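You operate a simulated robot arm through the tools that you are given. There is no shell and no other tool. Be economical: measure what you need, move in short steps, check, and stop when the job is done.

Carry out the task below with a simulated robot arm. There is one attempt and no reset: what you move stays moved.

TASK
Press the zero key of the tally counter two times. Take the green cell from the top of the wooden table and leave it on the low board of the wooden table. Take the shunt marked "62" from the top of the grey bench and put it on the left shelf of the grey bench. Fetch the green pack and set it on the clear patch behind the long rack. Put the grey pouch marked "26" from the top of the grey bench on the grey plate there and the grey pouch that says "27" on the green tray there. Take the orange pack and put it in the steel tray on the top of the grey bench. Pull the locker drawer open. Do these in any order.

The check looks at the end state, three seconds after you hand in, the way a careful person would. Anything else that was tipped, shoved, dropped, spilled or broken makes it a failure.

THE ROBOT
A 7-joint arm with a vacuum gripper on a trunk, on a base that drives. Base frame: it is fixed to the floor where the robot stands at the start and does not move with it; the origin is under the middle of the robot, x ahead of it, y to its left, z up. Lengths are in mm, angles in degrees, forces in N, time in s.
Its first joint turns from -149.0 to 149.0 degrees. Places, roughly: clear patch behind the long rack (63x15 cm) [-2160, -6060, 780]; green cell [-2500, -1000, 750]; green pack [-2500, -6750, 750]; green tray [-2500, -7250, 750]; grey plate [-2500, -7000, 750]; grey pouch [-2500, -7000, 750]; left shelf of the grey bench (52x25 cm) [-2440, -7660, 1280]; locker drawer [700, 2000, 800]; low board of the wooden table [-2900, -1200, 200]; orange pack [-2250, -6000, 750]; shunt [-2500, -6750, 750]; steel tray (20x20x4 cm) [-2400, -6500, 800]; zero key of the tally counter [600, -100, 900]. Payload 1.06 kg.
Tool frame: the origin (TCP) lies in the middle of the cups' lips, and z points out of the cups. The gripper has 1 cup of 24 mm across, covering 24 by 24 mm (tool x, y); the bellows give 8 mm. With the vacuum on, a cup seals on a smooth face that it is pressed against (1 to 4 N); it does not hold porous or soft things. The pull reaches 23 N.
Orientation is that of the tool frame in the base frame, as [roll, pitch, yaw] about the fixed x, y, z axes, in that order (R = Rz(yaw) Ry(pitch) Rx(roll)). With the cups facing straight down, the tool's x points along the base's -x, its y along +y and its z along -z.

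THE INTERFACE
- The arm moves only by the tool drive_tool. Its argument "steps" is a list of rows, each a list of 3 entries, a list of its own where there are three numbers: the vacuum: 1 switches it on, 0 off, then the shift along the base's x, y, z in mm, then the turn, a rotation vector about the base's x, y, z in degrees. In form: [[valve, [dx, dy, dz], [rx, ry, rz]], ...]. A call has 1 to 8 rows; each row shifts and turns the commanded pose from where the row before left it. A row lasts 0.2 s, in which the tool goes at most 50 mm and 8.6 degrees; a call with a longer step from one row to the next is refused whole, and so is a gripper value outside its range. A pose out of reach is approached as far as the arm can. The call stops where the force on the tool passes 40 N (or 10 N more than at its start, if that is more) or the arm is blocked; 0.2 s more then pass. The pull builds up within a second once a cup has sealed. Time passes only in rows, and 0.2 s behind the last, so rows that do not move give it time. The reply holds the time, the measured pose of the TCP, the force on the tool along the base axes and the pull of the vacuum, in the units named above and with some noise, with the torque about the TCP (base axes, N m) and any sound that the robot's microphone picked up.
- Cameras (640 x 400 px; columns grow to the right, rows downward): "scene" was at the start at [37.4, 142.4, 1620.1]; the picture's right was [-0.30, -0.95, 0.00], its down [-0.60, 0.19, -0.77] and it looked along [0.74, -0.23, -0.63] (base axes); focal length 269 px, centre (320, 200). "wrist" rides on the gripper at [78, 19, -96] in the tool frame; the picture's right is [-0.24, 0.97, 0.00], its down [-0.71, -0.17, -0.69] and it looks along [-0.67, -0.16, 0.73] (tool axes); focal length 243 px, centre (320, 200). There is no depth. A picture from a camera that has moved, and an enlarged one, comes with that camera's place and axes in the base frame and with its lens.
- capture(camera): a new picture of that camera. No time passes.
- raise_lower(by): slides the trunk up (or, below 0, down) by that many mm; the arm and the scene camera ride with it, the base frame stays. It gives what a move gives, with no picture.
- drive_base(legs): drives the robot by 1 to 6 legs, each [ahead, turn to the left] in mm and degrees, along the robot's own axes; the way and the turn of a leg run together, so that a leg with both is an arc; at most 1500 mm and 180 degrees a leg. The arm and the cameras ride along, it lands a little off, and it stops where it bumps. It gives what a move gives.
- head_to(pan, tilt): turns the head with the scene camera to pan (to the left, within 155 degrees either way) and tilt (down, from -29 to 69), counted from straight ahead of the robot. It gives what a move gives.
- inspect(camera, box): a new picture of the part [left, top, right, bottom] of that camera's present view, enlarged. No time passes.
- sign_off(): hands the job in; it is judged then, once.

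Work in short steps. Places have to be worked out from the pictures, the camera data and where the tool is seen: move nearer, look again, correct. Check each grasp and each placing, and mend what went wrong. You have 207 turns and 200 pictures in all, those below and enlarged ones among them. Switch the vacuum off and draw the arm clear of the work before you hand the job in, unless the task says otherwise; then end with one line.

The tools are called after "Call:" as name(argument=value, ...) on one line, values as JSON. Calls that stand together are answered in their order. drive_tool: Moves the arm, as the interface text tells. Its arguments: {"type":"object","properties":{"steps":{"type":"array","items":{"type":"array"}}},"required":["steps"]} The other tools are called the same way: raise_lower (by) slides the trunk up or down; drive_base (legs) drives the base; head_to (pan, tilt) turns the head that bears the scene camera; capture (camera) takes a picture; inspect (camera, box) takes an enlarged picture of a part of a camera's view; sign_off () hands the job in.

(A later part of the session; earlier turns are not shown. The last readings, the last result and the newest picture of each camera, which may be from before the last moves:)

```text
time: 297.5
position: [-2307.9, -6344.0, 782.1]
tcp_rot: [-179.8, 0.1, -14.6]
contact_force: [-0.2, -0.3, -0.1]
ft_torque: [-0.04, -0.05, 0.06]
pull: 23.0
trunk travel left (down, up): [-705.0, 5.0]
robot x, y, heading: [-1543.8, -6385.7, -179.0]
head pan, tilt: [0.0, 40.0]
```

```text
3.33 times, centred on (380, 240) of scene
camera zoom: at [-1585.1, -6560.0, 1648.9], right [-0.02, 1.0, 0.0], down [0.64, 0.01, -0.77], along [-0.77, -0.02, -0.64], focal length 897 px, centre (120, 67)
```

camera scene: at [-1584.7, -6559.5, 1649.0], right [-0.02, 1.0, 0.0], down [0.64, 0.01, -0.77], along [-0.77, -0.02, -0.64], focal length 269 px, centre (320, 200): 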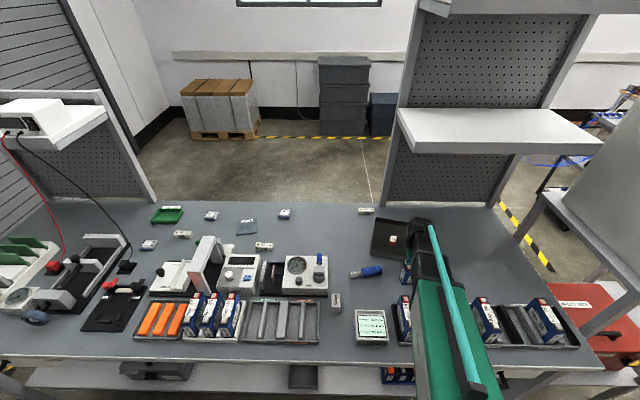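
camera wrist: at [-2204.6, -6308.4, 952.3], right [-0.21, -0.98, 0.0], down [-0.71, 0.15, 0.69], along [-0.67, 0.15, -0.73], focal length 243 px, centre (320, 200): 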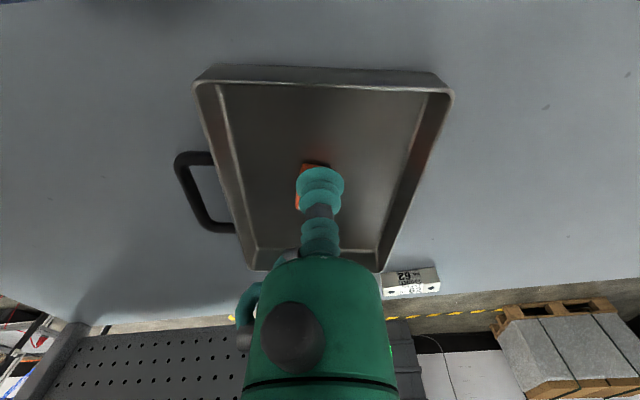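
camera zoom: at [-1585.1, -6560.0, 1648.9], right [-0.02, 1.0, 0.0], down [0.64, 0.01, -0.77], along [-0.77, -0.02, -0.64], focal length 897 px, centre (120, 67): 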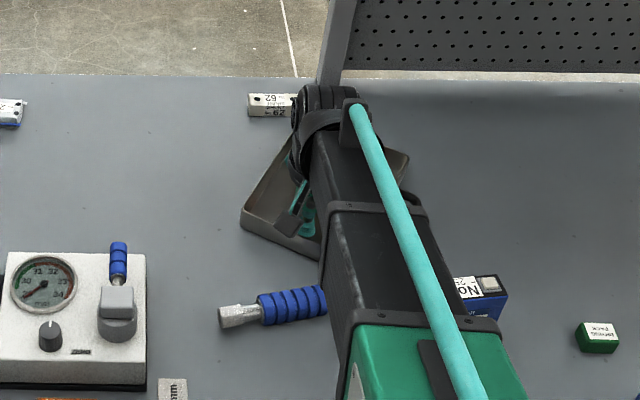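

The tray follows. Continue the slide and turn.

Call:
drive_tool(steps=[[1, [-11, -26, 0], [0, 0, -7.4]], [1, [-11, -26, 0], [0, 0, -7.4]], [1, [-11, -26, 0], [0, 0, -7.4]], [1, [-11, -26, 0], [0, 0, -7.4]], [1, [-11, -26, 0], [0, 0, -7.4]]])

Call:
inspect(camera="scene", box=[300, 180, 460, 300])

```text
time: 298.7
position: [-2362.1, -6474.3, 782.4]
tcp_rot: [-179.8, 0.1, -51.8]
contact_force: [-0.8, -0.3, 0.6]
ft_torque: [-0.07, -0.02, 0.03]
pull: 23.1
trunk travel left (down, up): [-705.0, 5.0]
robot x, y, heading: [-1547.3, -6386.6, -179.0]
head pan, tilt: [0.0, 40.0]
```

```text
3.33 times, centred on (380, 240) of scene
camera zoom: at [-1585.3, -6560.1, 1648.9], right [-0.02, 1.0, 0.0], down [0.64, 0.01, -0.77], along [-0.77, -0.02, -0.64], focal length 897 px, centre (120, 67)
```

zoom: 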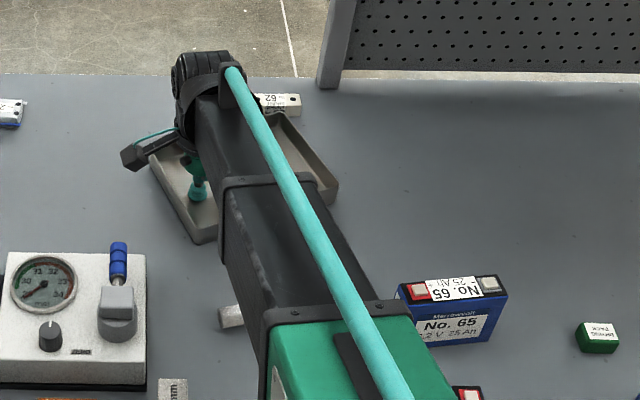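

Nearly there; the last three rows.

Call:
drive_tool(steps=[[1, [-10, -25, 0], [0, 0, -7.3]], [1, [-10, -25, 0], [0, 0, -7.3]], [1, [-10, -25, 0], [0, 0, -7.3]]])

Call:
inspect(camera="scene", box=[300, 180, 460, 300])

```text
time: 299.5
position: [-2391.4, -6547.9, 781.1]
tcp_rot: [-179.9, 0.1, -73.6]
contact_force: [-0.8, 0.3, 5.6]
ft_torque: [-0.04, 0.03, 0.34]
pull: 23.1
trunk travel left (down, up): [-705.0, 5.0]
robot x, y, heading: [-1548.3, -6387.1, -178.8]
head pan, tilt: [0.0, 40.0]
```

```text
3.33 times, centred on (380, 240) of scene
camera zoom: at [-1584.1, -6559.7, 1649.1], right [-0.02, 1.0, 0.0], down [0.64, 0.01, -0.77], along [-0.77, -0.02, -0.64], focal length 897 px, centre (120, 67)
```

zoom: 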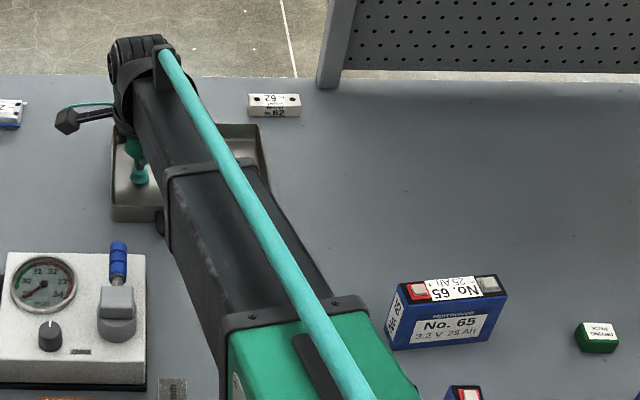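

Compared with the earlier view the tray sits ~14 mm too near (+x) and a few mm off in y. I'll zoom on it to correct precisely.

Call:
inspect(camera="scene", box=[298, 200, 388, 256])

```text
7.11 times, centred on (343, 228) of scene
camera zoom: at [-1584.1, -6559.7, 1649.1], right [-0.02, 1.0, 0.0], down [0.64, 0.01, -0.77], along [-0.77, -0.02, -0.64], focal length 1915 px, centre (156, 1)
```

zoom: 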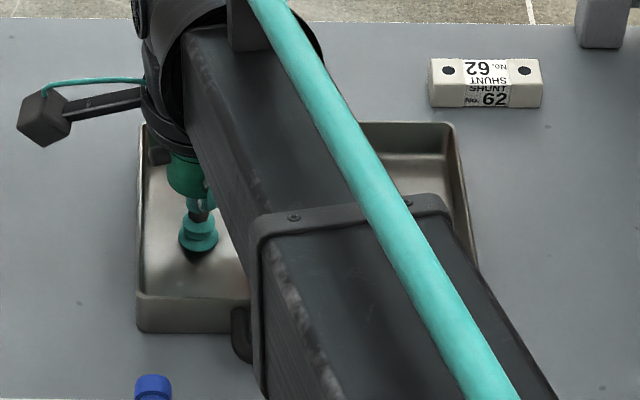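

Compared with the original corner pixels, the tray needs about -15 mm x, -10 mm y, -1°. Apply.

Call:
drive_tool(steps=[[1, [-8, -5, 0.5], [0, 0, -0.5]], [1, [-8, -5, 0], [0, 0, -0.5]], [1, [0, 0, 0], [0, 0, 0]]])

Call:
inspect(camera="scene", box=[298, 200, 388, 256])

```text
time: 300.3
position: [-2407.4, -6556.5, 782.2]
tcp_rot: [-179.8, 0.2, -74.6]
contact_force: [1.4, 0.1, 3.1]
ft_torque: [-0.04, 0.05, -0.08]
pull: 23.1
trunk travel left (down, up): [-705.0, 5.0]
robot x, y, heading: [-1550.0, -6386.5, -178.7]
head pan, tilt: [0.0, 40.0]
```

```text
7.11 times, centred on (343, 228) of scene
camera zoom: at [-1584.3, -6559.6, 1649.0], right [-0.02, 1.0, 0.0], down [0.64, 0.01, -0.77], along [-0.77, -0.02, -0.64], focal length 1915 px, centre (156, 1)
```

zoom: 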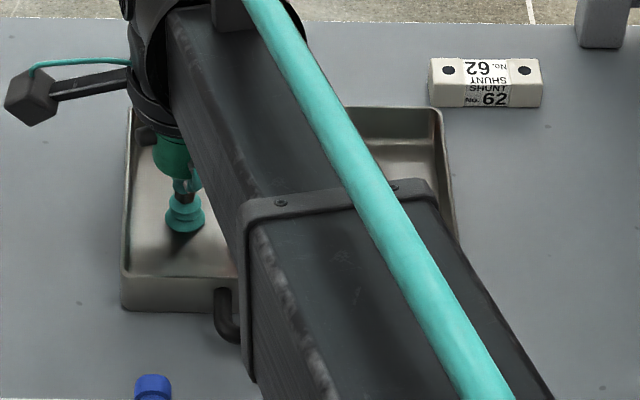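

The tray corners now match the original pixels to within ~1 px. Release and lift straight up.

Call:
drive_tool(steps=[[0, [0, 0, 0], [0, 0, 0]], [0, [0, 0, 0], [0, 0, 0]], [0, [0, 0, 0], [0, 0, 0]], [0, [0, 0, 0], [0, 0, 0]], [0, [0, 0, 5], [0, 0, 0]], [0, [0, 0, 40], [0, 0, 0]], [0, [0, 0, 48], [0, 0, 0]]])

```text
time: 301.9
position: [-2407.2, -6559.6, 875.6]
tcp_rot: [-179.9, 0.1, -74.5]
contact_force: [-0.5, -0.3, 0.3]
ft_torque: [-0.01, 0.03, 0.03]
pull: 0.1
trunk travel left (down, up): [-705.0, 5.0]
robot x, y, heading: [-1547.0, -6388.6, -178.8]
head pan, tilt: [0.0, 40.0]
```

Rotate the tool back to yaw≈0 while rising, moving toward the shunt's side.

Call:
drive_tool(steps=[[0, [0, 0, 20], [0, 0, 8.4]], [0, [0, 5, 20], [0, 0, 8.4]], [0, [0, 15, 10], [0, 0, 8.4]], [0, [0, 20, 0], [0, 0, 8.4]], [0, [0, 25, 0], [0, 0, 8.4]], [0, [0, 25, 0], [0, 0, 8.4]], [0, [0, 25, 0], [0, 0, 8.4]], [0, [0, 25, 0], [0, 0, 8.4]]])

Call:
drive_tool(steps=[[0, [-20, 25, 0], [0, 0, 8]], [0, [-25, 20, 0], [0, 0, 0]]])

Call:
capture(camera="wrist")

Call:
capture(camera="scene")

```text
time: 303.7
position: [-2407.0, -6418.7, 927.5]
tcp_rot: [-179.8, 0.1, -7.1]
contact_force: [-0.5, 0.1, 0.1]
ft_torque: [0.0, 0.0, 0.0]
pull: 0.0
trunk travel left (down, up): [-705.0, 5.0]
robot x, y, heading: [-1551.8, -6385.5, -179.0]
head pan, tilt: [0.0, 40.0]
```

```text
time: 304.3
position: [-2452.5, -6373.4, 925.2]
tcp_rot: [-179.8, 0.0, 0.7]
contact_force: [0.1, -0.1, 0.2]
ft_torque: [0.02, 0.02, -0.02]
pull: 0.2
trunk travel left (down, up): [-705.0, 5.0]
robot x, y, heading: [-1549.1, -6390.2, -178.9]
head pan, tilt: [0.0, 40.0]
```

```text
92 pictures are left
camera wrist: at [-2373.6, -6392.8, 1020.6], right [-0.22, -0.97, 0.0], down [-0.71, 0.16, 0.69], along [-0.67, 0.16, -0.73], focal length 243 px, centre (320, 200)
```

wrist: 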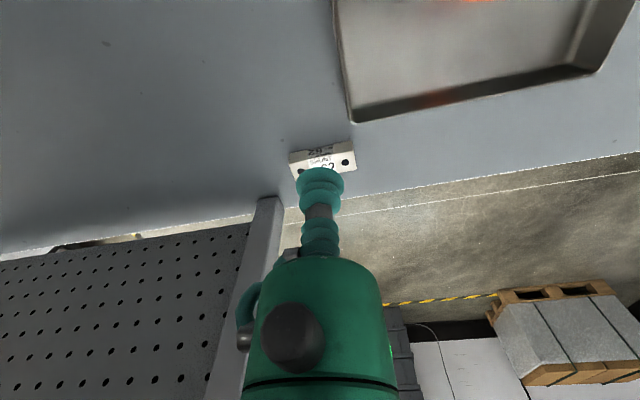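

```text
91 pictures are left
camera scene: at [-1585.3, -6559.4, 1649.0], right [-0.02, 1.0, 0.0], down [0.64, 0.01, -0.77], along [-0.77, -0.02, -0.64], focal length 269 px, centre (320, 200)
```

scene: 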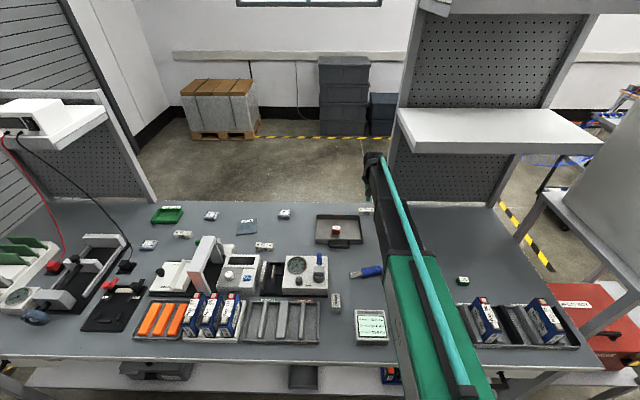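

The tray looks back in place; I'll verify with the same enlarged box as at the start.

Call:
inspect(camera="scene", box=[300, 140, 600, 330])

```text
2.11 times, centred on (450, 235) of scene
camera zoom: at [-1585.3, -6559.4, 1649.0], right [-0.02, 1.0, 0.0], down [0.64, 0.01, -0.77], along [-0.77, -0.02, -0.64], focal length 567 px, centre (46, 126)
```

zoom: 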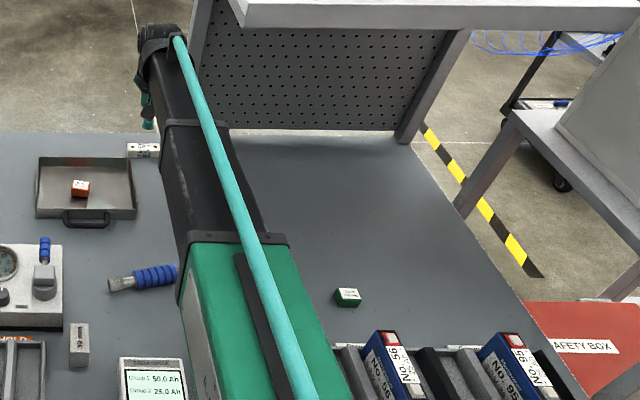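

Tray is within a few mm of its original pose. Now approach the shunt (≈(-2522,-6358)).

Call:
drive_tool(steps=[[1, [-30, 6, -25], [0, 0, 0]], [1, [-30, 6, -25], [0, 0, 0]], [1, [-5, 2, -25], [0, 0, 0]]])

Call:
capture(camera="wrist")

```text
time: 305.1
position: [-2515.6, -6360.1, 849.3]
tcp_rot: [-179.8, 0.1, 0.6]
contact_force: [0.0, -0.1, -0.1]
ft_torque: [0.03, 0.02, 0.03]
pull: 0.0
trunk travel left (down, up): [-705.0, 5.0]
robot x, y, heading: [-1549.9, -6384.1, -178.7]
head pan, tilt: [0.0, 40.0]
```

```text
89 pictures are left
camera wrist: at [-2437.2, -6379.0, 945.3], right [-0.22, -0.97, 0.0], down [-0.71, 0.16, 0.69], along [-0.67, 0.16, -0.73], focal length 243 px, centre (320, 200)
```

wrist: 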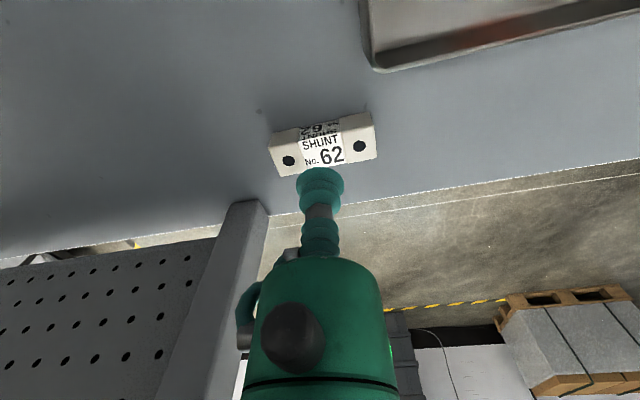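

Shunt top centre ≈(-2526,-6360). Shift and descend to contact.

Call:
drive_tool(steps=[[1, [-10, 0, -22], [0, 0, 0]], [1, [0, 0, -12], [0, 0, 0]], [1, [0, 0, -5], [0, 0, 0]], [1, [0, 0, -4], [0, 0, 0]]])

Call:
inspect(camera="wrist", box=[240, 100, 400, 220])

```text
time: 306.1
position: [-2526.8, -6358.9, 807.3]
tcp_rot: [-179.9, 0.1, 0.7]
contact_force: [-1.0, 0.5, -0.3]
ft_torque: [0.0, 0.02, 0.0]
pull: 0.0
trunk travel left (down, up): [-705.0, 5.0]
robot x, y, heading: [-1552.0, -6391.1, -179.0]
head pan, tilt: [0.0, 40.0]
```

```text
3.33 times, centred on (320, 160) of wrist
camera zoom: at [-2448.5, -6378.0, 903.7], right [-0.22, -0.97, 0.0], down [-0.71, 0.16, 0.69], along [-0.67, 0.16, -0.73], focal length 809 px, centre (320, 333)
```

zoom: 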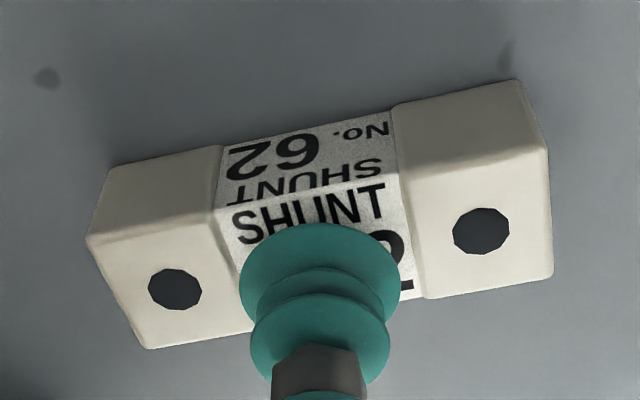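

Cup is centred on the label band. Continue down a few mm.

Call:
drive_tool(steps=[[1, [1, 0, -3], [0, 0, 0]], [1, [0, 0, -2], [0, 0, 0]], [1, [0, 0, -2], [0, 0, 0]], [1, [0, 0, 0], [0, 0, 0]]])

```text
time: 307.1
position: [-2525.6, -6359.8, 801.4]
tcp_rot: [-179.8, 0.2, 0.5]
contact_force: [-2.8, 2.4, 13.3]
ft_torque: [-0.05, -0.01, 0.0]
pull: 23.1
trunk travel left (down, up): [-705.0, 5.0]
robot x, y, heading: [-1550.2, -6384.5, -179.1]
head pan, tilt: [0.0, 40.0]
```

Sealed on shunt 62. Lift, then draw it back (+x) from under the shelf side.

Call:
drive_tool(steps=[[1, [0, 0, 5], [0, 0, 0]], [1, [0, 0, 20], [0, 0, 0]], [1, [0, 0, 45], [0, 0, 0]], [1, [10, 0, 40], [0, 0, 0]], [1, [40, 0, 10], [0, 0, 0]], [1, [48, 0, 0], [0, 0, 0]], [1, [48, 0, 0], [0, 0, 0]], [1, [48, 0, 0], [0, 0, 0]]])

```text
time: 308.9
position: [-2330.2, -6359.6, 922.0]
tcp_rot: [-179.7, 0.3, 0.6]
contact_force: [-0.4, 0.1, -2.3]
ft_torque: [-0.01, -0.01, 0.0]
pull: 23.5
trunk travel left (down, up): [-705.0, 5.0]
robot x, y, heading: [-1549.9, -6388.8, -178.8]
head pan, tilt: [0.0, 40.0]
```

Continue withdrawing and raise high for the shelf.

Call:
drive_tool(steps=[[1, [48, 0, 0], [0, 0, 0]], [1, [48, 0, 0], [0, 0, 0]], [1, [48, 0, 10], [0, 0, 0]], [1, [30, 0, 30], [0, 0, 0]], [1, [0, 0, 48], [0, 0, 0]], [1, [0, 0, 48], [0, 0, 0]], [1, [0, 0, 48], [0, 0, 0]], [1, [0, 0, 48], [0, 0, 0]]])

Call:
capture(camera="wrist")

```text
time: 310.7
position: [-2159.0, -6358.8, 1152.3]
tcp_rot: [-179.8, 0.1, 0.5]
contact_force: [0.5, -0.6, -2.3]
ft_torque: [-0.02, 0.02, 0.0]
pull: 22.7
trunk travel left (down, up): [-705.0, 5.0]
robot x, y, heading: [-1553.4, -6386.7, -178.9]
head pan, tilt: [0.0, 40.0]
```

```text
87 pictures are left
camera wrist: at [-2079.7, -6379.5, 1248.6], right [-0.22, -0.97, 0.0], down [-0.71, 0.16, 0.69], along [-0.67, 0.16, -0.73], focal length 243 px, centre (320, 200)
```

wrist: 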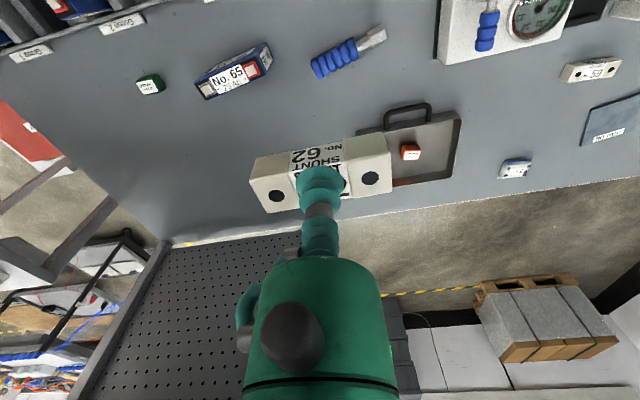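

Back off, turn south, drive to y≈-7480, and turn to face the bench again.

Call:
drive_base(legs=[[-130, 0], [0, 89], [1090, 0], [0, -90]])

Call:
head_to(pan=10, tilt=20)

Call:
capture(camera="scene")

Call:
inspect(camera="scene", box=[100, 100, 420, 300])

```text
time: 324.6
position: [-2054.5, -7426.1, 1152.2]
tcp_rot: [-179.8, 0.1, -0.6]
contact_force: [0.2, -0.2, -2.5]
ft_torque: [0.04, 0.02, -0.02]
pull: 22.9
trunk travel left (down, up): [-705.0, 5.0]
robot x, y, heading: [-1448.1, -7463.9, -179.9]
head pan, tilt: [0.0, 40.0]
```

```text
time: 325.4
position: [-2054.6, -7426.4, 1151.3]
tcp_rot: [-179.8, 0.1, -0.5]
contact_force: [0.2, -0.1, -2.8]
ft_torque: [0.02, 0.0, 0.03]
pull: 22.2
trunk travel left (down, up): [-705.0, 5.0]
robot x, y, heading: [-1450.2, -7467.9, -179.9]
head pan, tilt: [10.0, 20.0]
```

```text
86 pictures are left
camera scene: at [-1491.6, -7652.5, 1680.3], right [-0.17, 0.98, 0.0], down [0.34, 0.06, -0.94], along [-0.93, -0.16, -0.34], focal length 269 px, centre (320, 200)
```

scene: 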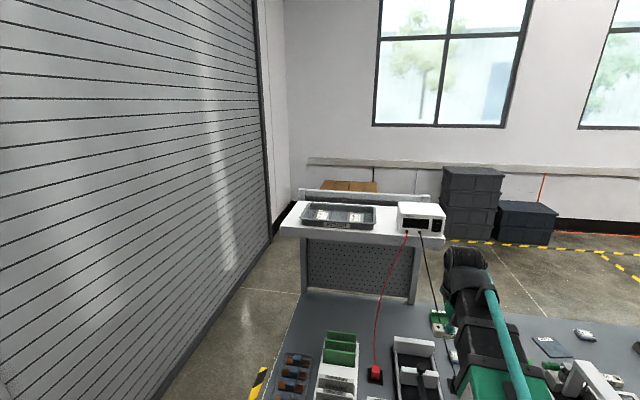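

```text
2.00 times, centred on (260, 200) of scene
camera zoom: at [-1491.6, -7652.5, 1680.3], right [-0.17, 0.98, 0.0], down [0.34, 0.06, -0.94], along [-0.93, -0.16, -0.34], focal length 538 px, centre (440, 200)
```

zoom: 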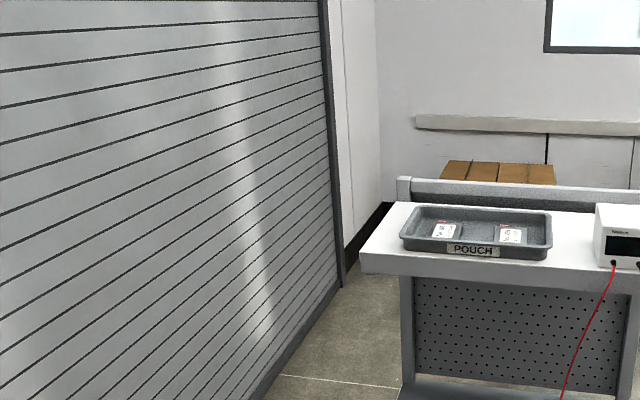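

The shelf has a free strip left of the POUCH tray: y≈-7927…-7865, centre ≈-7896. I'll lay the shunt there lengthwise along x at about x=-2370. First move the base to y≈-7790.

Call:
drive_base(legs=[[0, 90], [330, 0], [0, -90], [90, 0]])

Call:
head_to(pan=0, tilt=25)

Call:
capture(camera="scene")

```text
time: 335.9
position: [-2149.0, -7770.5, 1152.0]
tcp_rot: [-179.8, 0.0, 0.7]
contact_force: [-0.9, -0.5, 0.2]
ft_torque: [-0.01, -0.05, 0.01]
pull: 0.0
trunk travel left (down, up): [-705.0, 5.0]
robot x, y, heading: [-1538.5, -7795.8, -178.8]
head pan, tilt: [10.0, 20.0]
```

```text
time: 336.6
position: [-2147.5, -7771.8, 1151.1]
tcp_rot: [-179.8, 0.1, 0.7]
contact_force: [-0.3, 0.1, -1.0]
ft_torque: [0.02, 0.02, -0.03]
pull: 0.1
trunk travel left (down, up): [-705.0, 5.0]
robot x, y, heading: [-1537.3, -7800.7, -178.7]
head pan, tilt: [0.0, 25.0]
```

```text
84 pictures are left
camera scene: at [-1581.0, -7970.4, 1672.3], right [-0.02, 1.0, 0.0], down [0.42, 0.01, -0.91], along [-0.91, -0.02, -0.42], focal length 269 px, centre (320, 200)
```

scene: 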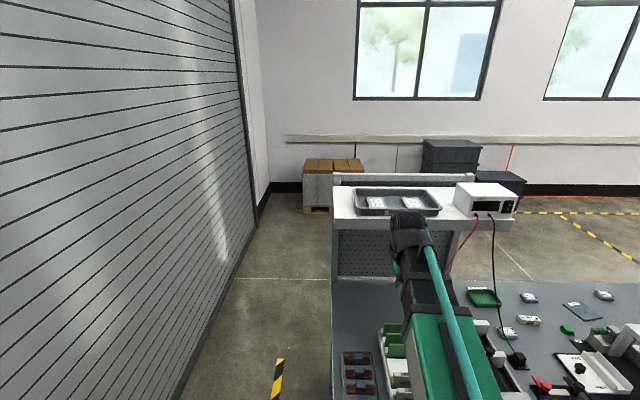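

The pull reads 0: the shunt has come off. I'll look for it.

Call:
capture(camera="wrist")

Call:
head_to(pan=10, tilt=60)

Call:
capture(camera="scene")

Call:
head_to(pan=90, tilt=50)

Call:
capture(camera="scene")

```text
83 pictures are left
camera wrist: at [-2069.2, -7790.0, 1248.0], right [-0.22, -0.97, 0.0], down [-0.71, 0.16, 0.69], along [-0.67, 0.16, -0.73], focal length 243 px, centre (320, 200)
```

wrist: 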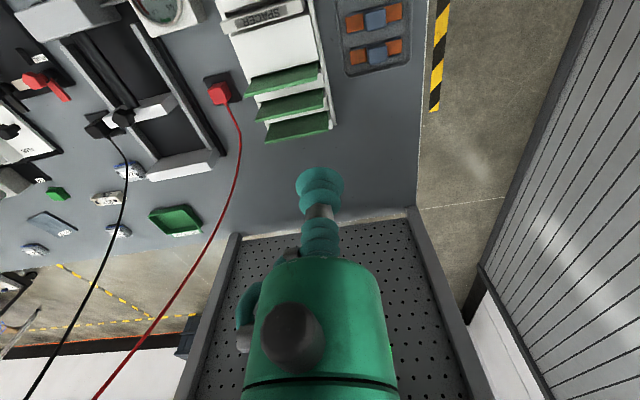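

```text
time: 337.6
position: [-2148.1, -7771.1, 1152.0]
tcp_rot: [-179.9, 0.2, 0.6]
contact_force: [0.6, 0.4, -0.2]
ft_torque: [-0.01, -0.02, 0.04]
pull: 0.1
trunk travel left (down, up): [-705.0, 5.0]
robot x, y, heading: [-1537.4, -7798.4, -178.7]
head pan, tilt: [10.0, 60.0]
```

```text
82 pictures are left
camera scene: at [-1554.0, -7981.3, 1622.3], right [-0.19, 0.98, 0.0], down [0.85, 0.17, -0.5], along [-0.49, -0.1, -0.87], focal length 269 px, centre (320, 200)
```

scene: 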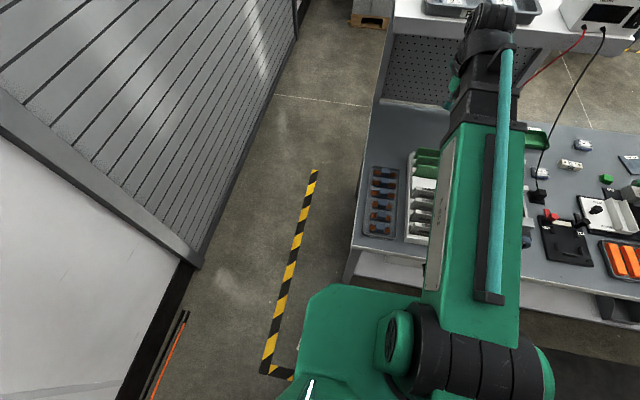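

```text
time: 339.1
position: [-2147.3, -7770.5, 1152.2]
tcp_rot: [-179.7, 0.1, 0.7]
contact_force: [-0.4, 0.1, -0.1]
ft_torque: [-0.01, 0.03, -0.01]
pull: 0.0
trunk travel left (down, up): [-705.0, 5.0]
robot x, y, heading: [-1539.1, -7795.3, -178.8]
head pan, tilt: [90.0, 50.0]
```

```text
81 pictures are left
camera scene: at [-1487.0, -8045.3, 1634.8], right [-1.0, -0.02, 0.0], down [-0.02, 0.77, -0.64], along [0.01, -0.64, -0.77], focal length 269 px, centre (320, 200)
```

scene: 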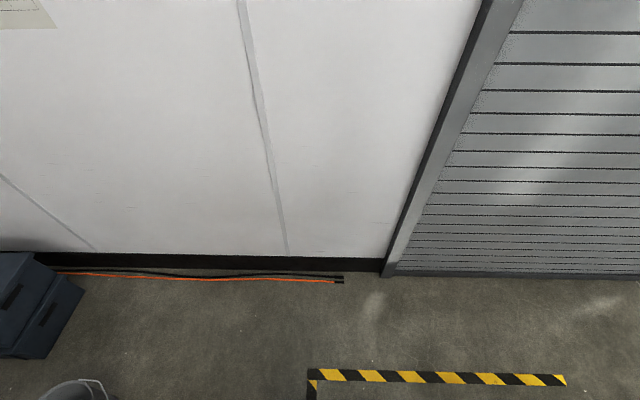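

Not obvious. I'll zoom on the spot near the tape corner and look at the other floor areas.

Call:
head_to(pan=40, tilt=69)

Call:
capture(camera="scene")

Call:
head_to(pan=90, tilt=69)

Call:
capture(camera="scene")

Call:
head_to(pan=-60, tilt=60)

Call:
capture(camera="scene")

```text
time: 340.3
position: [-2147.3, -7771.8, 1152.7]
tcp_rot: [-179.7, 0.1, 0.7]
contact_force: [0.7, -0.2, -0.6]
ft_torque: [0.02, 0.04, 0.03]
pull: 0.0
trunk travel left (down, up): [-705.0, 5.0]
robot x, y, heading: [-1538.9, -7800.5, -178.8]
head pan, tilt: [40.0, 68.8]
```

```text
80 pictures are left
camera scene: at [-1530.6, -8005.3, 1612.9], right [-0.66, 0.75, 0.0], down [0.7, 0.61, -0.36], along [-0.27, -0.24, -0.93], focal length 269 px, centre (320, 200)
```

scene: 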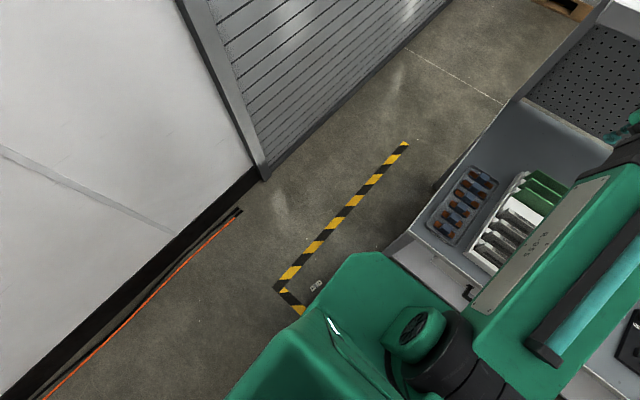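

```text
time: 341.5
position: [-2148.9, -7771.5, 1151.6]
tcp_rot: [-179.8, 0.0, 0.7]
contact_force: [-0.7, -0.1, 0.5]
ft_torque: [-0.01, -0.01, 0.0]
pull: 0.0
trunk travel left (down, up): [-705.0, 5.0]
robot x, y, heading: [-1535.4, -7800.5, -178.8]
head pan, tilt: [90.0, 68.8]
```

```text
79 pictures are left
camera scene: at [-1487.5, -8024.3, 1612.9], right [-1.0, -0.02, 0.0], down [-0.02, 0.93, -0.36], along [0.01, -0.36, -0.93], focal length 269 px, centre (320, 200)
```

scene: 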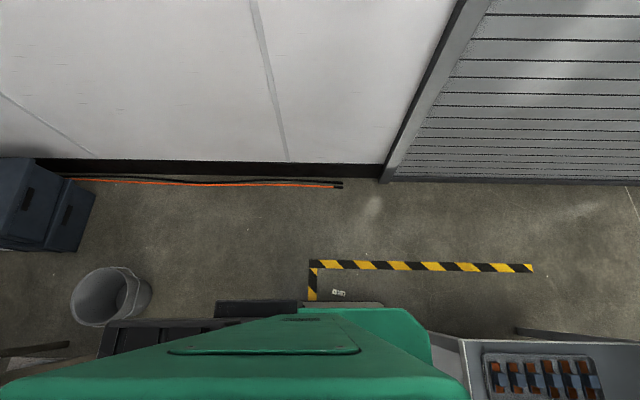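

```text
time: 343.9
position: [-2146.2, -7770.8, 1152.0]
tcp_rot: [-179.8, 0.1, 0.7]
contact_force: [0.6, -0.3, 0.6]
ft_torque: [-0.03, -0.01, -0.01]
pull: 0.0
trunk travel left (down, up): [-705.0, 5.0]
robot x, y, heading: [-1537.2, -7798.8, -178.6]
head pan, tilt: [-60.0, 60.0]
```

```text
78 pictures are left
camera scene: at [-1523.2, -7911.4, 1622.2], right [0.85, 0.52, 0.0], down [0.45, -0.74, -0.5], along [-0.26, 0.43, -0.87], focal length 269 px, centre (320, 200)
```

scene: 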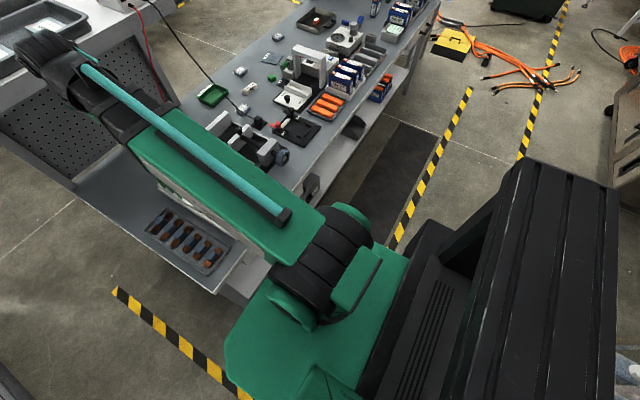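

Found: the shunt lies on the floor at about (-1584,-8082). I'll back well off (so as not to run over it), loop round and face it from the north-east at ~720 mm.

Call:
drive_base(legs=[[-400, 0], [0, -90], [450, 0], [0, 148]])

Call:
head_to(pan=0, tilt=50)

Call:
capture(camera="scene")

```text
time: 358.6
position: [-1483.4, -7846.5, 1153.1]
tcp_rot: [-179.8, 0.1, 59.0]
contact_force: [0.3, 0.9, -0.1]
ft_torque: [0.02, 0.0, 0.0]
pull: 0.0
trunk travel left (down, up): [-705.0, 5.0]
robot x, y, heading: [-1142.9, -7337.7, -120.4]
head pan, tilt: [-60.0, 60.0]
```

```text
time: 359.9
position: [-1484.8, -7847.0, 1151.5]
tcp_rot: [-179.9, 0.1, 59.1]
contact_force: [-0.4, 0.0, 0.3]
ft_torque: [0.0, 0.02, -0.01]
pull: 0.0
trunk travel left (down, up): [-705.0, 5.0]
robot x, y, heading: [-1141.9, -7342.4, -120.5]
head pan, tilt: [0.0, 50.0]
```

```text
77 pictures are left
camera scene: at [-1011.5, -7455.9, 1634.8], right [-0.86, 0.51, 0.0], down [0.39, 0.66, -0.64], along [-0.32, -0.55, -0.77], focal length 269 px, centre (320, 200)
```

scene: 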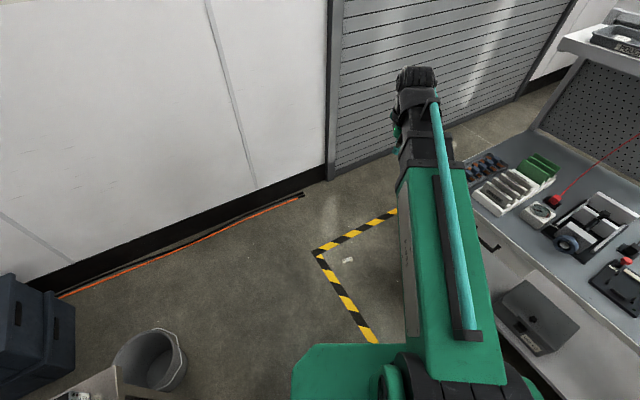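

Shunt confirmed at ≈(-1580,-8075). Drive 130 mm nearer and lower the trunk.

Call:
drive_base(legs=[[130, 0]])

Call:
raise_lower(by=-350)

Call:
raise_lower(by=-350)

Call:
capture(camera="wrist")

```text
time: 361.2
position: [-1549.0, -7957.6, 1151.6]
tcp_rot: [-179.8, 0.0, 59.3]
contact_force: [0.4, 0.7, -0.2]
ft_torque: [0.0, -0.04, -0.02]
pull: 0.0
trunk travel left (down, up): [-705.0, 5.0]
robot x, y, heading: [-1207.4, -7450.1, -120.1]
head pan, tilt: [0.0, 50.0]
```

```text
time: 364.6
position: [-1548.5, -7958.3, 802.4]
tcp_rot: [-179.8, 0.2, 59.3]
contact_force: [0.0, -0.8, -0.6]
ft_torque: [0.0, 0.01, 0.02]
pull: 0.1
trunk travel left (down, up): [-355.0, 355.0]
robot x, y, heading: [-1207.9, -7448.1, -120.1]
head pan, tilt: [0.0, 50.0]
```

```text
time: 368.1
position: [-1548.9, -7957.6, 452.0]
tcp_rot: [-179.8, 0.1, 59.2]
contact_force: [-0.5, -0.5, 0.9]
ft_torque: [0.0, 0.01, 0.0]
pull: 0.0
trunk travel left (down, up): [-5.0, 705.0]
robot x, y, heading: [-1207.7, -7450.3, -120.2]
head pan, tilt: [0.0, 50.0]
```

```text
76 pictures are left
camera wrist: at [-1492.3, -7900.9, 548.1], right [0.71, -0.7, 0.0], down [-0.51, -0.52, 0.69], along [-0.48, -0.49, -0.73], focal length 243 px, centre (320, 200)
```

wrist: 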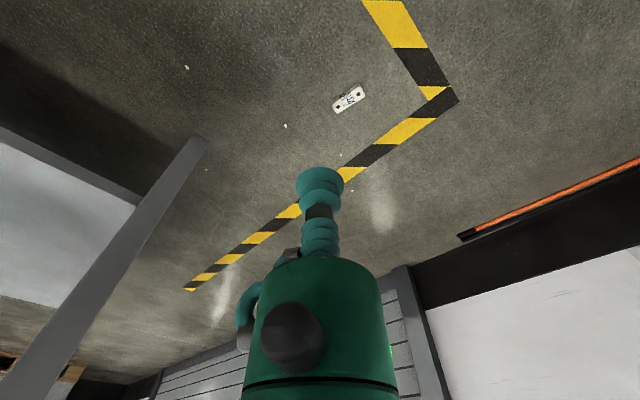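

Shunt at ≈(-1588,-8082). Move over it and go down.

Call:
drive_tool(steps=[[0, [-10, -30, -36], [0, 0, 0]], [0, [-10, -30, -36], [0, 0, 0]], [0, [-10, -30, -36], [0, 0, 0]], [0, [-9, -30, -36], [0, 0, 0]], [0, [0, 0, -48], [0, 0, 0]], [0, [0, 0, -48], [0, 0, 0]], [0, [0, 0, -48], [0, 0, 0]]])

Call:
capture(camera="wrist")

```text
time: 369.6
position: [-1586.9, -8077.1, 162.5]
tcp_rot: [-179.8, 0.2, 59.2]
contact_force: [0.1, -0.8, -0.2]
ft_torque: [-0.01, 0.01, -0.01]
pull: 0.0
trunk travel left (down, up): [-5.0, 705.0]
robot x, y, heading: [-1207.5, -7453.2, -120.1]
head pan, tilt: [0.0, 50.0]
```

```text
75 pictures are left
camera wrist: at [-1530.8, -8020.0, 259.5], right [0.71, -0.7, 0.0], down [-0.51, -0.52, 0.69], along [-0.48, -0.49, -0.73], focal length 243 px, centre (320, 200)
```

wrist: 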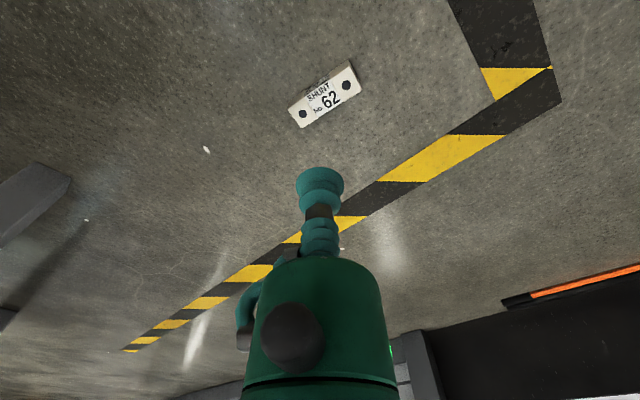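

Upright and intact. Correct by (-2,-9) and descend to z≈60.

Call:
drive_tool(steps=[[0, [-2, -9, -35], [0, 0, 0]], [0, [0, 0, -35], [0, 0, 0]], [1, [0, 0, -32], [0, 0, 0]]])

Call:
capture(camera="wrist")

```text
time: 370.4
position: [-1590.6, -8086.7, 61.8]
tcp_rot: [-179.8, 0.1, 59.2]
contact_force: [-0.1, -0.5, 0.7]
ft_torque: [-0.02, 0.0, -0.01]
pull: 0.0
trunk travel left (down, up): [-5.0, 705.0]
robot x, y, heading: [-1209.8, -7448.2, -120.5]
head pan, tilt: [0.0, 50.0]
```

```text
74 pictures are left
camera wrist: at [-1533.7, -8030.0, 157.6], right [0.71, -0.7, 0.0], down [-0.51, -0.52, 0.69], along [-0.48, -0.49, -0.73], focal length 243 px, centre (320, 200)
```

wrist: 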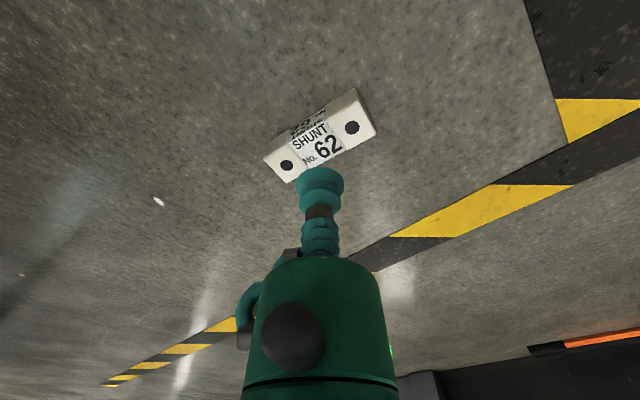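

Aligned within 2 mm; descend to contact (≈28).

Call:
drive_tool(steps=[[1, [2, 1, -20], [0, 0, 0]], [1, [0, 0, -7], [0, 0, 0]], [1, [0, 0, -4], [0, 0, 0]], [1, [0, 0, -3], [0, 0, 0]], [1, [0, 0, -2], [0, 0, 0]], [1, [0, 0, 0], [0, 0, 0]]])

Call:
inspect(camera="wrist", box=[240, 100, 400, 220])

```text
time: 371.9
position: [-1588.9, -8085.0, 26.1]
tcp_rot: [-179.8, 0.0, 59.2]
contact_force: [0.1, 0.9, 0.4]
ft_torque: [0.02, 0.0, -0.04]
pull: 0.0
trunk travel left (down, up): [-5.0, 705.0]
robot x, y, heading: [-1209.1, -7452.6, -120.2]
head pan, tilt: [0.0, 50.0]
```

```text
3.33 times, centred on (320, 160) of wrist
camera zoom: at [-1531.1, -8028.4, 121.5], right [0.71, -0.7, 0.0], down [-0.51, -0.52, 0.69], along [-0.48, -0.49, -0.73], focal length 809 px, centre (320, 333)
```

zoom: 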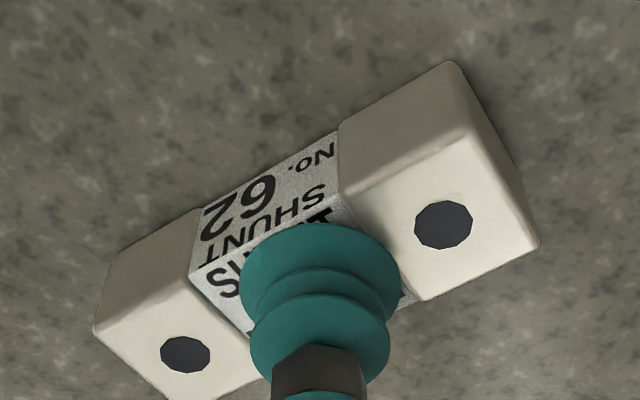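

Centred. Continue down a bit.

Call:
drive_tool(steps=[[1, [0, 0, -2], [0, 0, 0]], [1, [0, 0, -2], [0, 0, 0]], [1, [0, 0, 0], [0, 0, 0]], [1, [0, 0, 0], [0, 0, 0]]])

```text
time: 372.9
position: [-1587.3, -8083.9, 22.0]
tcp_rot: [-179.8, 0.1, 59.2]
contact_force: [1.9, 2.7, 3.6]
ft_torque: [-0.01, -0.06, 0.03]
pull: 22.5
trunk travel left (down, up): [-5.0, 705.0]
robot x, y, heading: [-1207.3, -7455.4, -120.2]
head pan, tilt: [0.0, 50.0]
```

Sealed again. Lift gently, retract the arm to a shorter radius and raise the trunk.

Call:
drive_tool(steps=[[1, [0, 0, 5], [0, 0, 0]], [1, [0, 0, 20], [0, 0, 0]], [1, [0, 0, 35], [0, 0, 0]], [1, [10, 16, 40], [0, 0, 0]], [1, [12, 20, 40], [0, 0, 0]], [1, [12, 20, 40], [0, 0, 0]], [1, [12, 20, 40], [0, 0, 0]], [1, [12, 20, 40], [0, 0, 0]]])

Call:
raise_lower(by=350)

Call:
raise_lower(by=350)

Call:
inspect(camera="wrist", box=[200, 80, 440, 240])

```text
time: 374.6
position: [-1529.3, -7988.4, 286.2]
tcp_rot: [-179.7, 0.0, 59.2]
contact_force: [-0.4, 0.4, -2.6]
ft_torque: [0.03, 0.01, 0.02]
pull: 22.3
trunk travel left (down, up): [-5.0, 705.0]
robot x, y, heading: [-1209.9, -7454.9, -120.1]
head pan, tilt: [0.0, 50.0]
```

```text
time: 378.1
position: [-1529.9, -7990.1, 636.2]
tcp_rot: [-179.8, 0.1, 59.3]
contact_force: [-0.3, 0.4, -1.4]
ft_torque: [-0.02, -0.04, -0.02]
pull: 22.9
trunk travel left (down, up): [-355.0, 355.0]
robot x, y, heading: [-1206.7, -7454.0, -120.2]
head pan, tilt: [0.0, 50.0]
```

```text
time: 381.5
position: [-1529.6, -7990.1, 985.5]
tcp_rot: [-179.8, 0.1, 59.1]
contact_force: [0.1, -0.3, -1.9]
ft_torque: [-0.02, -0.02, 0.0]
pull: 22.6
trunk travel left (down, up): [-705.0, 5.0]
robot x, y, heading: [-1208.5, -7452.4, -120.4]
head pan, tilt: [0.0, 50.0]
```

```text
2.50 times, centred on (320, 160) of wrist
camera zoom: at [-1473.3, -7933.3, 1081.4], right [0.71, -0.7, 0.0], down [-0.51, -0.52, 0.69], along [-0.48, -0.49, -0.73], focal length 606 px, centre (320, 300)
```

zoom: 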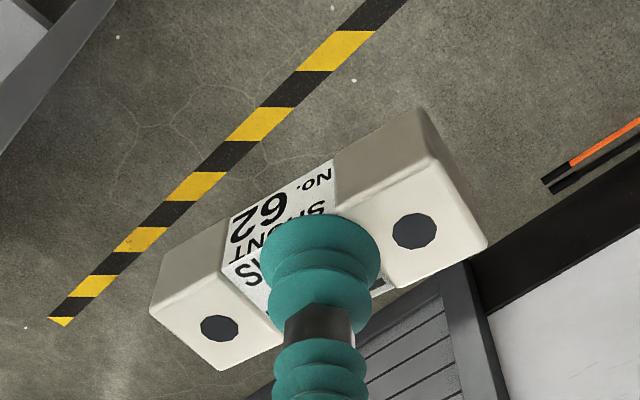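

Held firmly. Test how high the arm gets here by raising TCP toward 1380.

Call:
drive_tool(steps=[[1, [0, 0, 48], [0, 0, 0]], [1, [0, 0, 48], [0, 0, 0]], [1, [0, 0, 48], [0, 0, 0]], [1, [0, 0, 48], [0, 0, 0]], [1, [0, 0, 48], [0, 0, 0]], [1, [0, 0, 48], [0, 0, 0]], [1, [0, 0, 48], [0, 0, 0]], [1, [0, 0, 48], [0, 0, 0]]])

```text
time: 383.0
position: [-1532.3, -7991.9, 1283.9]
tcp_rot: [-179.8, 1.1, 59.2]
contact_force: [-4.9, -7.7, -17.5]
ft_torque: [-0.24, 0.25, -0.04]
pull: 22.7
out of reach, approached as far as the arm can: row 7
trunk travel left (down, up): [-705.0, 5.0]
robot x, y, heading: [-1209.3, -7452.3, -120.2]
head pan, tilt: [0.0, 50.0]
stopped in row 7: the force on the tool passed its limit at 64 N (the readings are from after the stop); the commanded pose is now the measured one
```

Limit at about z≈1284 at this radius, with a force spike. I'll back down 30 mm, then test a larger radius.

Call:
drive_tool(steps=[[1, [0, 0, -30], [0, 0, 0]], [1, [-20, -35, 0], [0, 0, 0]], [1, [-20, -35, 0], [0, 0, 0]], [1, [-20, -35, 0], [0, 0, 0]], [1, [-20, -35, 0], [0, 0, 0]]])

Call:
capture(camera="scene")

```text
time: 384.2
position: [-1612.3, -8132.9, 1253.6]
tcp_rot: [-179.7, 0.8, 59.1]
contact_force: [0.2, 0.0, -2.6]
ft_torque: [-0.03, 0.02, 0.01]
pull: 23.0
trunk travel left (down, up): [-705.0, 5.0]
robot x, y, heading: [-1207.2, -7448.2, -120.3]
head pan, tilt: [0.0, 50.0]
```

```text
71 pictures are left
camera scene: at [-1076.6, -7567.8, 1634.8], right [-0.86, 0.5, 0.0], down [0.39, 0.66, -0.64], along [-0.32, -0.55, -0.77], focal length 269 px, centre (320, 200)
```

scene: 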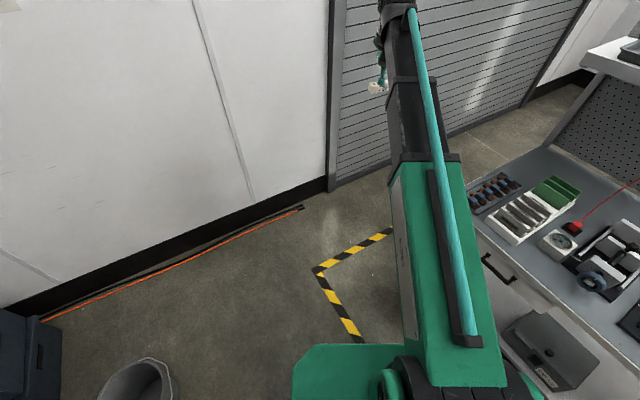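

Now raise at this radius (≈795) in small steps to find the height limit.

Call:
drive_tool(steps=[[1, [0, 0, 20], [0, 0, 0]], [1, [0, 0, 20], [0, 0, 0]], [1, [0, 0, 20], [0, 0, 0]], [1, [0, 0, 20], [0, 0, 0]], [1, [0, 0, 20], [0, 0, 0]]])

```text
time: 385.4
position: [-1612.2, -8130.6, 1354.5]
tcp_rot: [-179.7, 1.0, 59.1]
contact_force: [-0.7, -0.6, -2.1]
ft_torque: [0.01, 0.01, 0.01]
pull: 22.5
trunk travel left (down, up): [-705.0, 5.0]
robot x, y, heading: [-1206.5, -7450.1, -120.5]
head pan, tilt: [0.0, 50.0]
```

Reachable at this radius (z=1354). I'll keep the arm like this, rotate the tool +76° so the shunt will lie along x once facing the bench, and then use the base to bring it over the shelf.

Call:
drive_tool(steps=[[1, [0, 0, 0], [0, 0, 6]], [1, [0, 0, 0], [0, 0, 8]], [1, [0, 0, 0], [0, 0, 8]], [1, [0, 0, 0], [0, 0, 8]], [1, [0, 0, 0], [0, 0, 8]], [1, [0, 0, 0], [0, 0, 8]], [1, [0, 0, 0], [0, 0, 8]], [1, [0, 0, 0], [0, 0, 8]]])

Call:
drive_tool(steps=[[1, [0, 0, 0], [0, 0, 8]], [1, [0, 0, 0], [0, 0, 6]]])

Call:
drive_base(legs=[[0, 18.6]])

```text
time: 385.9
position: [-1612.4, -8132.6, 1354.5]
tcp_rot: [-179.7, 1.4, 66.0]
contact_force: [0.5, -1.2, -2.8]
ft_torque: [0.06, 0.09, -0.1]
pull: 23.0
trunk travel left (down, up): [-705.0, 5.0]
robot x, y, heading: [-1209.2, -7453.4, -120.1]
head pan, tilt: [0.0, 50.0]
stopped in row 2: the force on the tool passed its limit at 49 N (the readings are from after the stop); the commanded pose is now the measured one
```

```text
time: 386.3
position: [-1613.2, -8133.1, 1356.1]
tcp_rot: [-179.6, 1.7, 72.8]
contact_force: [0.2, -0.6, -2.6]
ft_torque: [0.06, -0.02, -0.03]
pull: 23.3
trunk travel left (down, up): [-705.0, 5.0]
robot x, y, heading: [-1208.5, -7451.8, -120.2]
head pan, tilt: [0.0, 50.0]
stopped in row 2: the force on the tool passed its limit at 47 N (the readings are from after the stop); the commanded pose is now the measured one
```

```text
time: 387.7
position: [-1371.3, -8226.5, 1354.9]
tcp_rot: [-179.6, 1.7, 91.6]
contact_force: [0.4, -0.4, -5.6]
ft_torque: [-0.1, 0.1, -0.09]
pull: 22.6
trunk travel left (down, up): [-705.0, 5.0]
robot x, y, heading: [-1210.0, -7450.5, -101.5]
head pan, tilt: [0.0, 50.0]
```

The force spikes look like a near-singular wrist at this height. I'll lower to ~1150, do the rotation there, then rise again.

Call:
drive_tool(steps=[[1, [0, 0, -30], [0, -0.8, 0]], [1, [0, 0, -40], [0, 0, 0]], [1, [0, 0, -45], [0, 0, 0]], [1, [0, 0, -45], [0, 0, 0]], [1, [0, 0, -45], [0, 0, 0]]])

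```text
time: 388.9
position: [-1370.4, -8227.0, 1150.9]
tcp_rot: [179.5, 1.8, 91.7]
contact_force: [0.2, -0.4, -2.0]
ft_torque: [0.0, 0.02, -0.03]
pull: 23.2
trunk travel left (down, up): [-705.0, 5.0]
robot x, y, heading: [-1205.2, -7452.4, -101.1]
head pan, tilt: [0.0, 50.0]
```

Level the tool and rotate in smaller steps here.

Call:
drive_tool(steps=[[1, [0, 0, 0], [1.8, 0.5, 0]], [1, [0, 0, 0], [0, 0, 3]], [1, [0, 0, 0], [0, 0, 5]], [1, [0, 0, 0], [0, 0, 6]], [1, [0, 0, 0], [0, 0, 6]], [1, [0, 0, 0], [0, 0, 6]], [1, [0, 0, 0], [0, 0, 6]], [1, [0, 0, 0], [0, 0, 6]]])

```text
time: 390.7
position: [-1371.1, -8226.1, 1150.8]
tcp_rot: [-180.0, -0.1, 129.8]
contact_force: [-0.1, -1.7, -2.4]
ft_torque: [0.04, -0.04, 0.01]
pull: 23.3
trunk travel left (down, up): [-705.0, 5.0]
robot x, y, heading: [-1208.9, -7449.6, -101.1]
head pan, tilt: [0.0, 50.0]
```

Smooth now. Finish the remaining rotation (~24°).

Call:
drive_tool(steps=[[1, [0, 0, 0], [0, 0, 6]], [1, [0, 0, 0], [0, 0, 6]], [1, [0, 0, 0], [0, 0, 6]], [1, [0, 0, 0], [0, 0, 6]]])

Call:
capture(camera="wrist")

```text
time: 391.7
position: [-1371.5, -8227.4, 1149.2]
tcp_rot: [-179.9, -0.1, 153.9]
contact_force: [-1.0, 0.0, -2.3]
ft_torque: [-0.02, -0.01, 0.03]
pull: 23.0
trunk travel left (down, up): [-705.0, 5.0]
robot x, y, heading: [-1209.2, -7451.8, -101.5]
head pan, tilt: [0.0, 50.0]
```

```text
70 pictures are left
camera wrist: at [-1433.7, -8176.9, 1245.9], right [0.64, 0.77, 0.0], down [0.56, -0.47, 0.68], along [0.53, -0.44, -0.73], focal length 243 px, centre (320, 200)
```

wrist: 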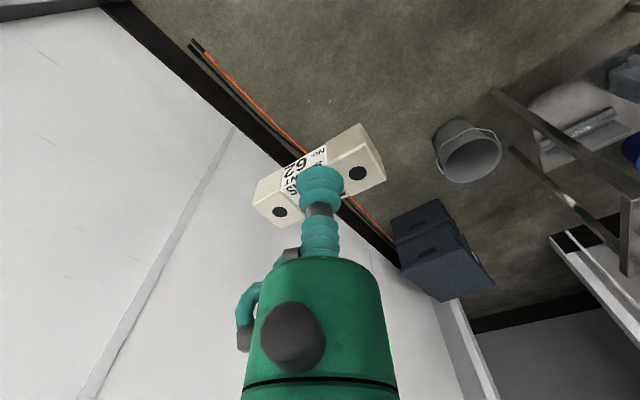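

Shunt axis will be within ~5° of x at heading 180; I trim -4.5° and raise to 1352.

Call:
drive_tool(steps=[[1, [0, 0, 25], [0, 0, -2.5]], [1, [0, 0, 30], [0, 0, -2]], [1, [0, 0, 30], [0, 0, 0]], [1, [0, 0, 30], [0, 0, 0]], [1, [0, 0, 30], [0, 0, 0]], [1, [0, 0, 30], [0, 0, 0]], [1, [0, 0, 27], [0, 0, 0]]])

```text
time: 393.3
position: [-1372.0, -8227.4, 1352.2]
tcp_rot: [180.0, -0.2, 149.3]
contact_force: [-0.1, -0.5, -2.2]
ft_torque: [0.02, 0.01, 0.01]
pull: 22.7
trunk travel left (down, up): [-705.0, 5.0]
robot x, y, heading: [-1208.7, -7452.5, -101.1]
head pan, tilt: [0.0, 50.0]
```

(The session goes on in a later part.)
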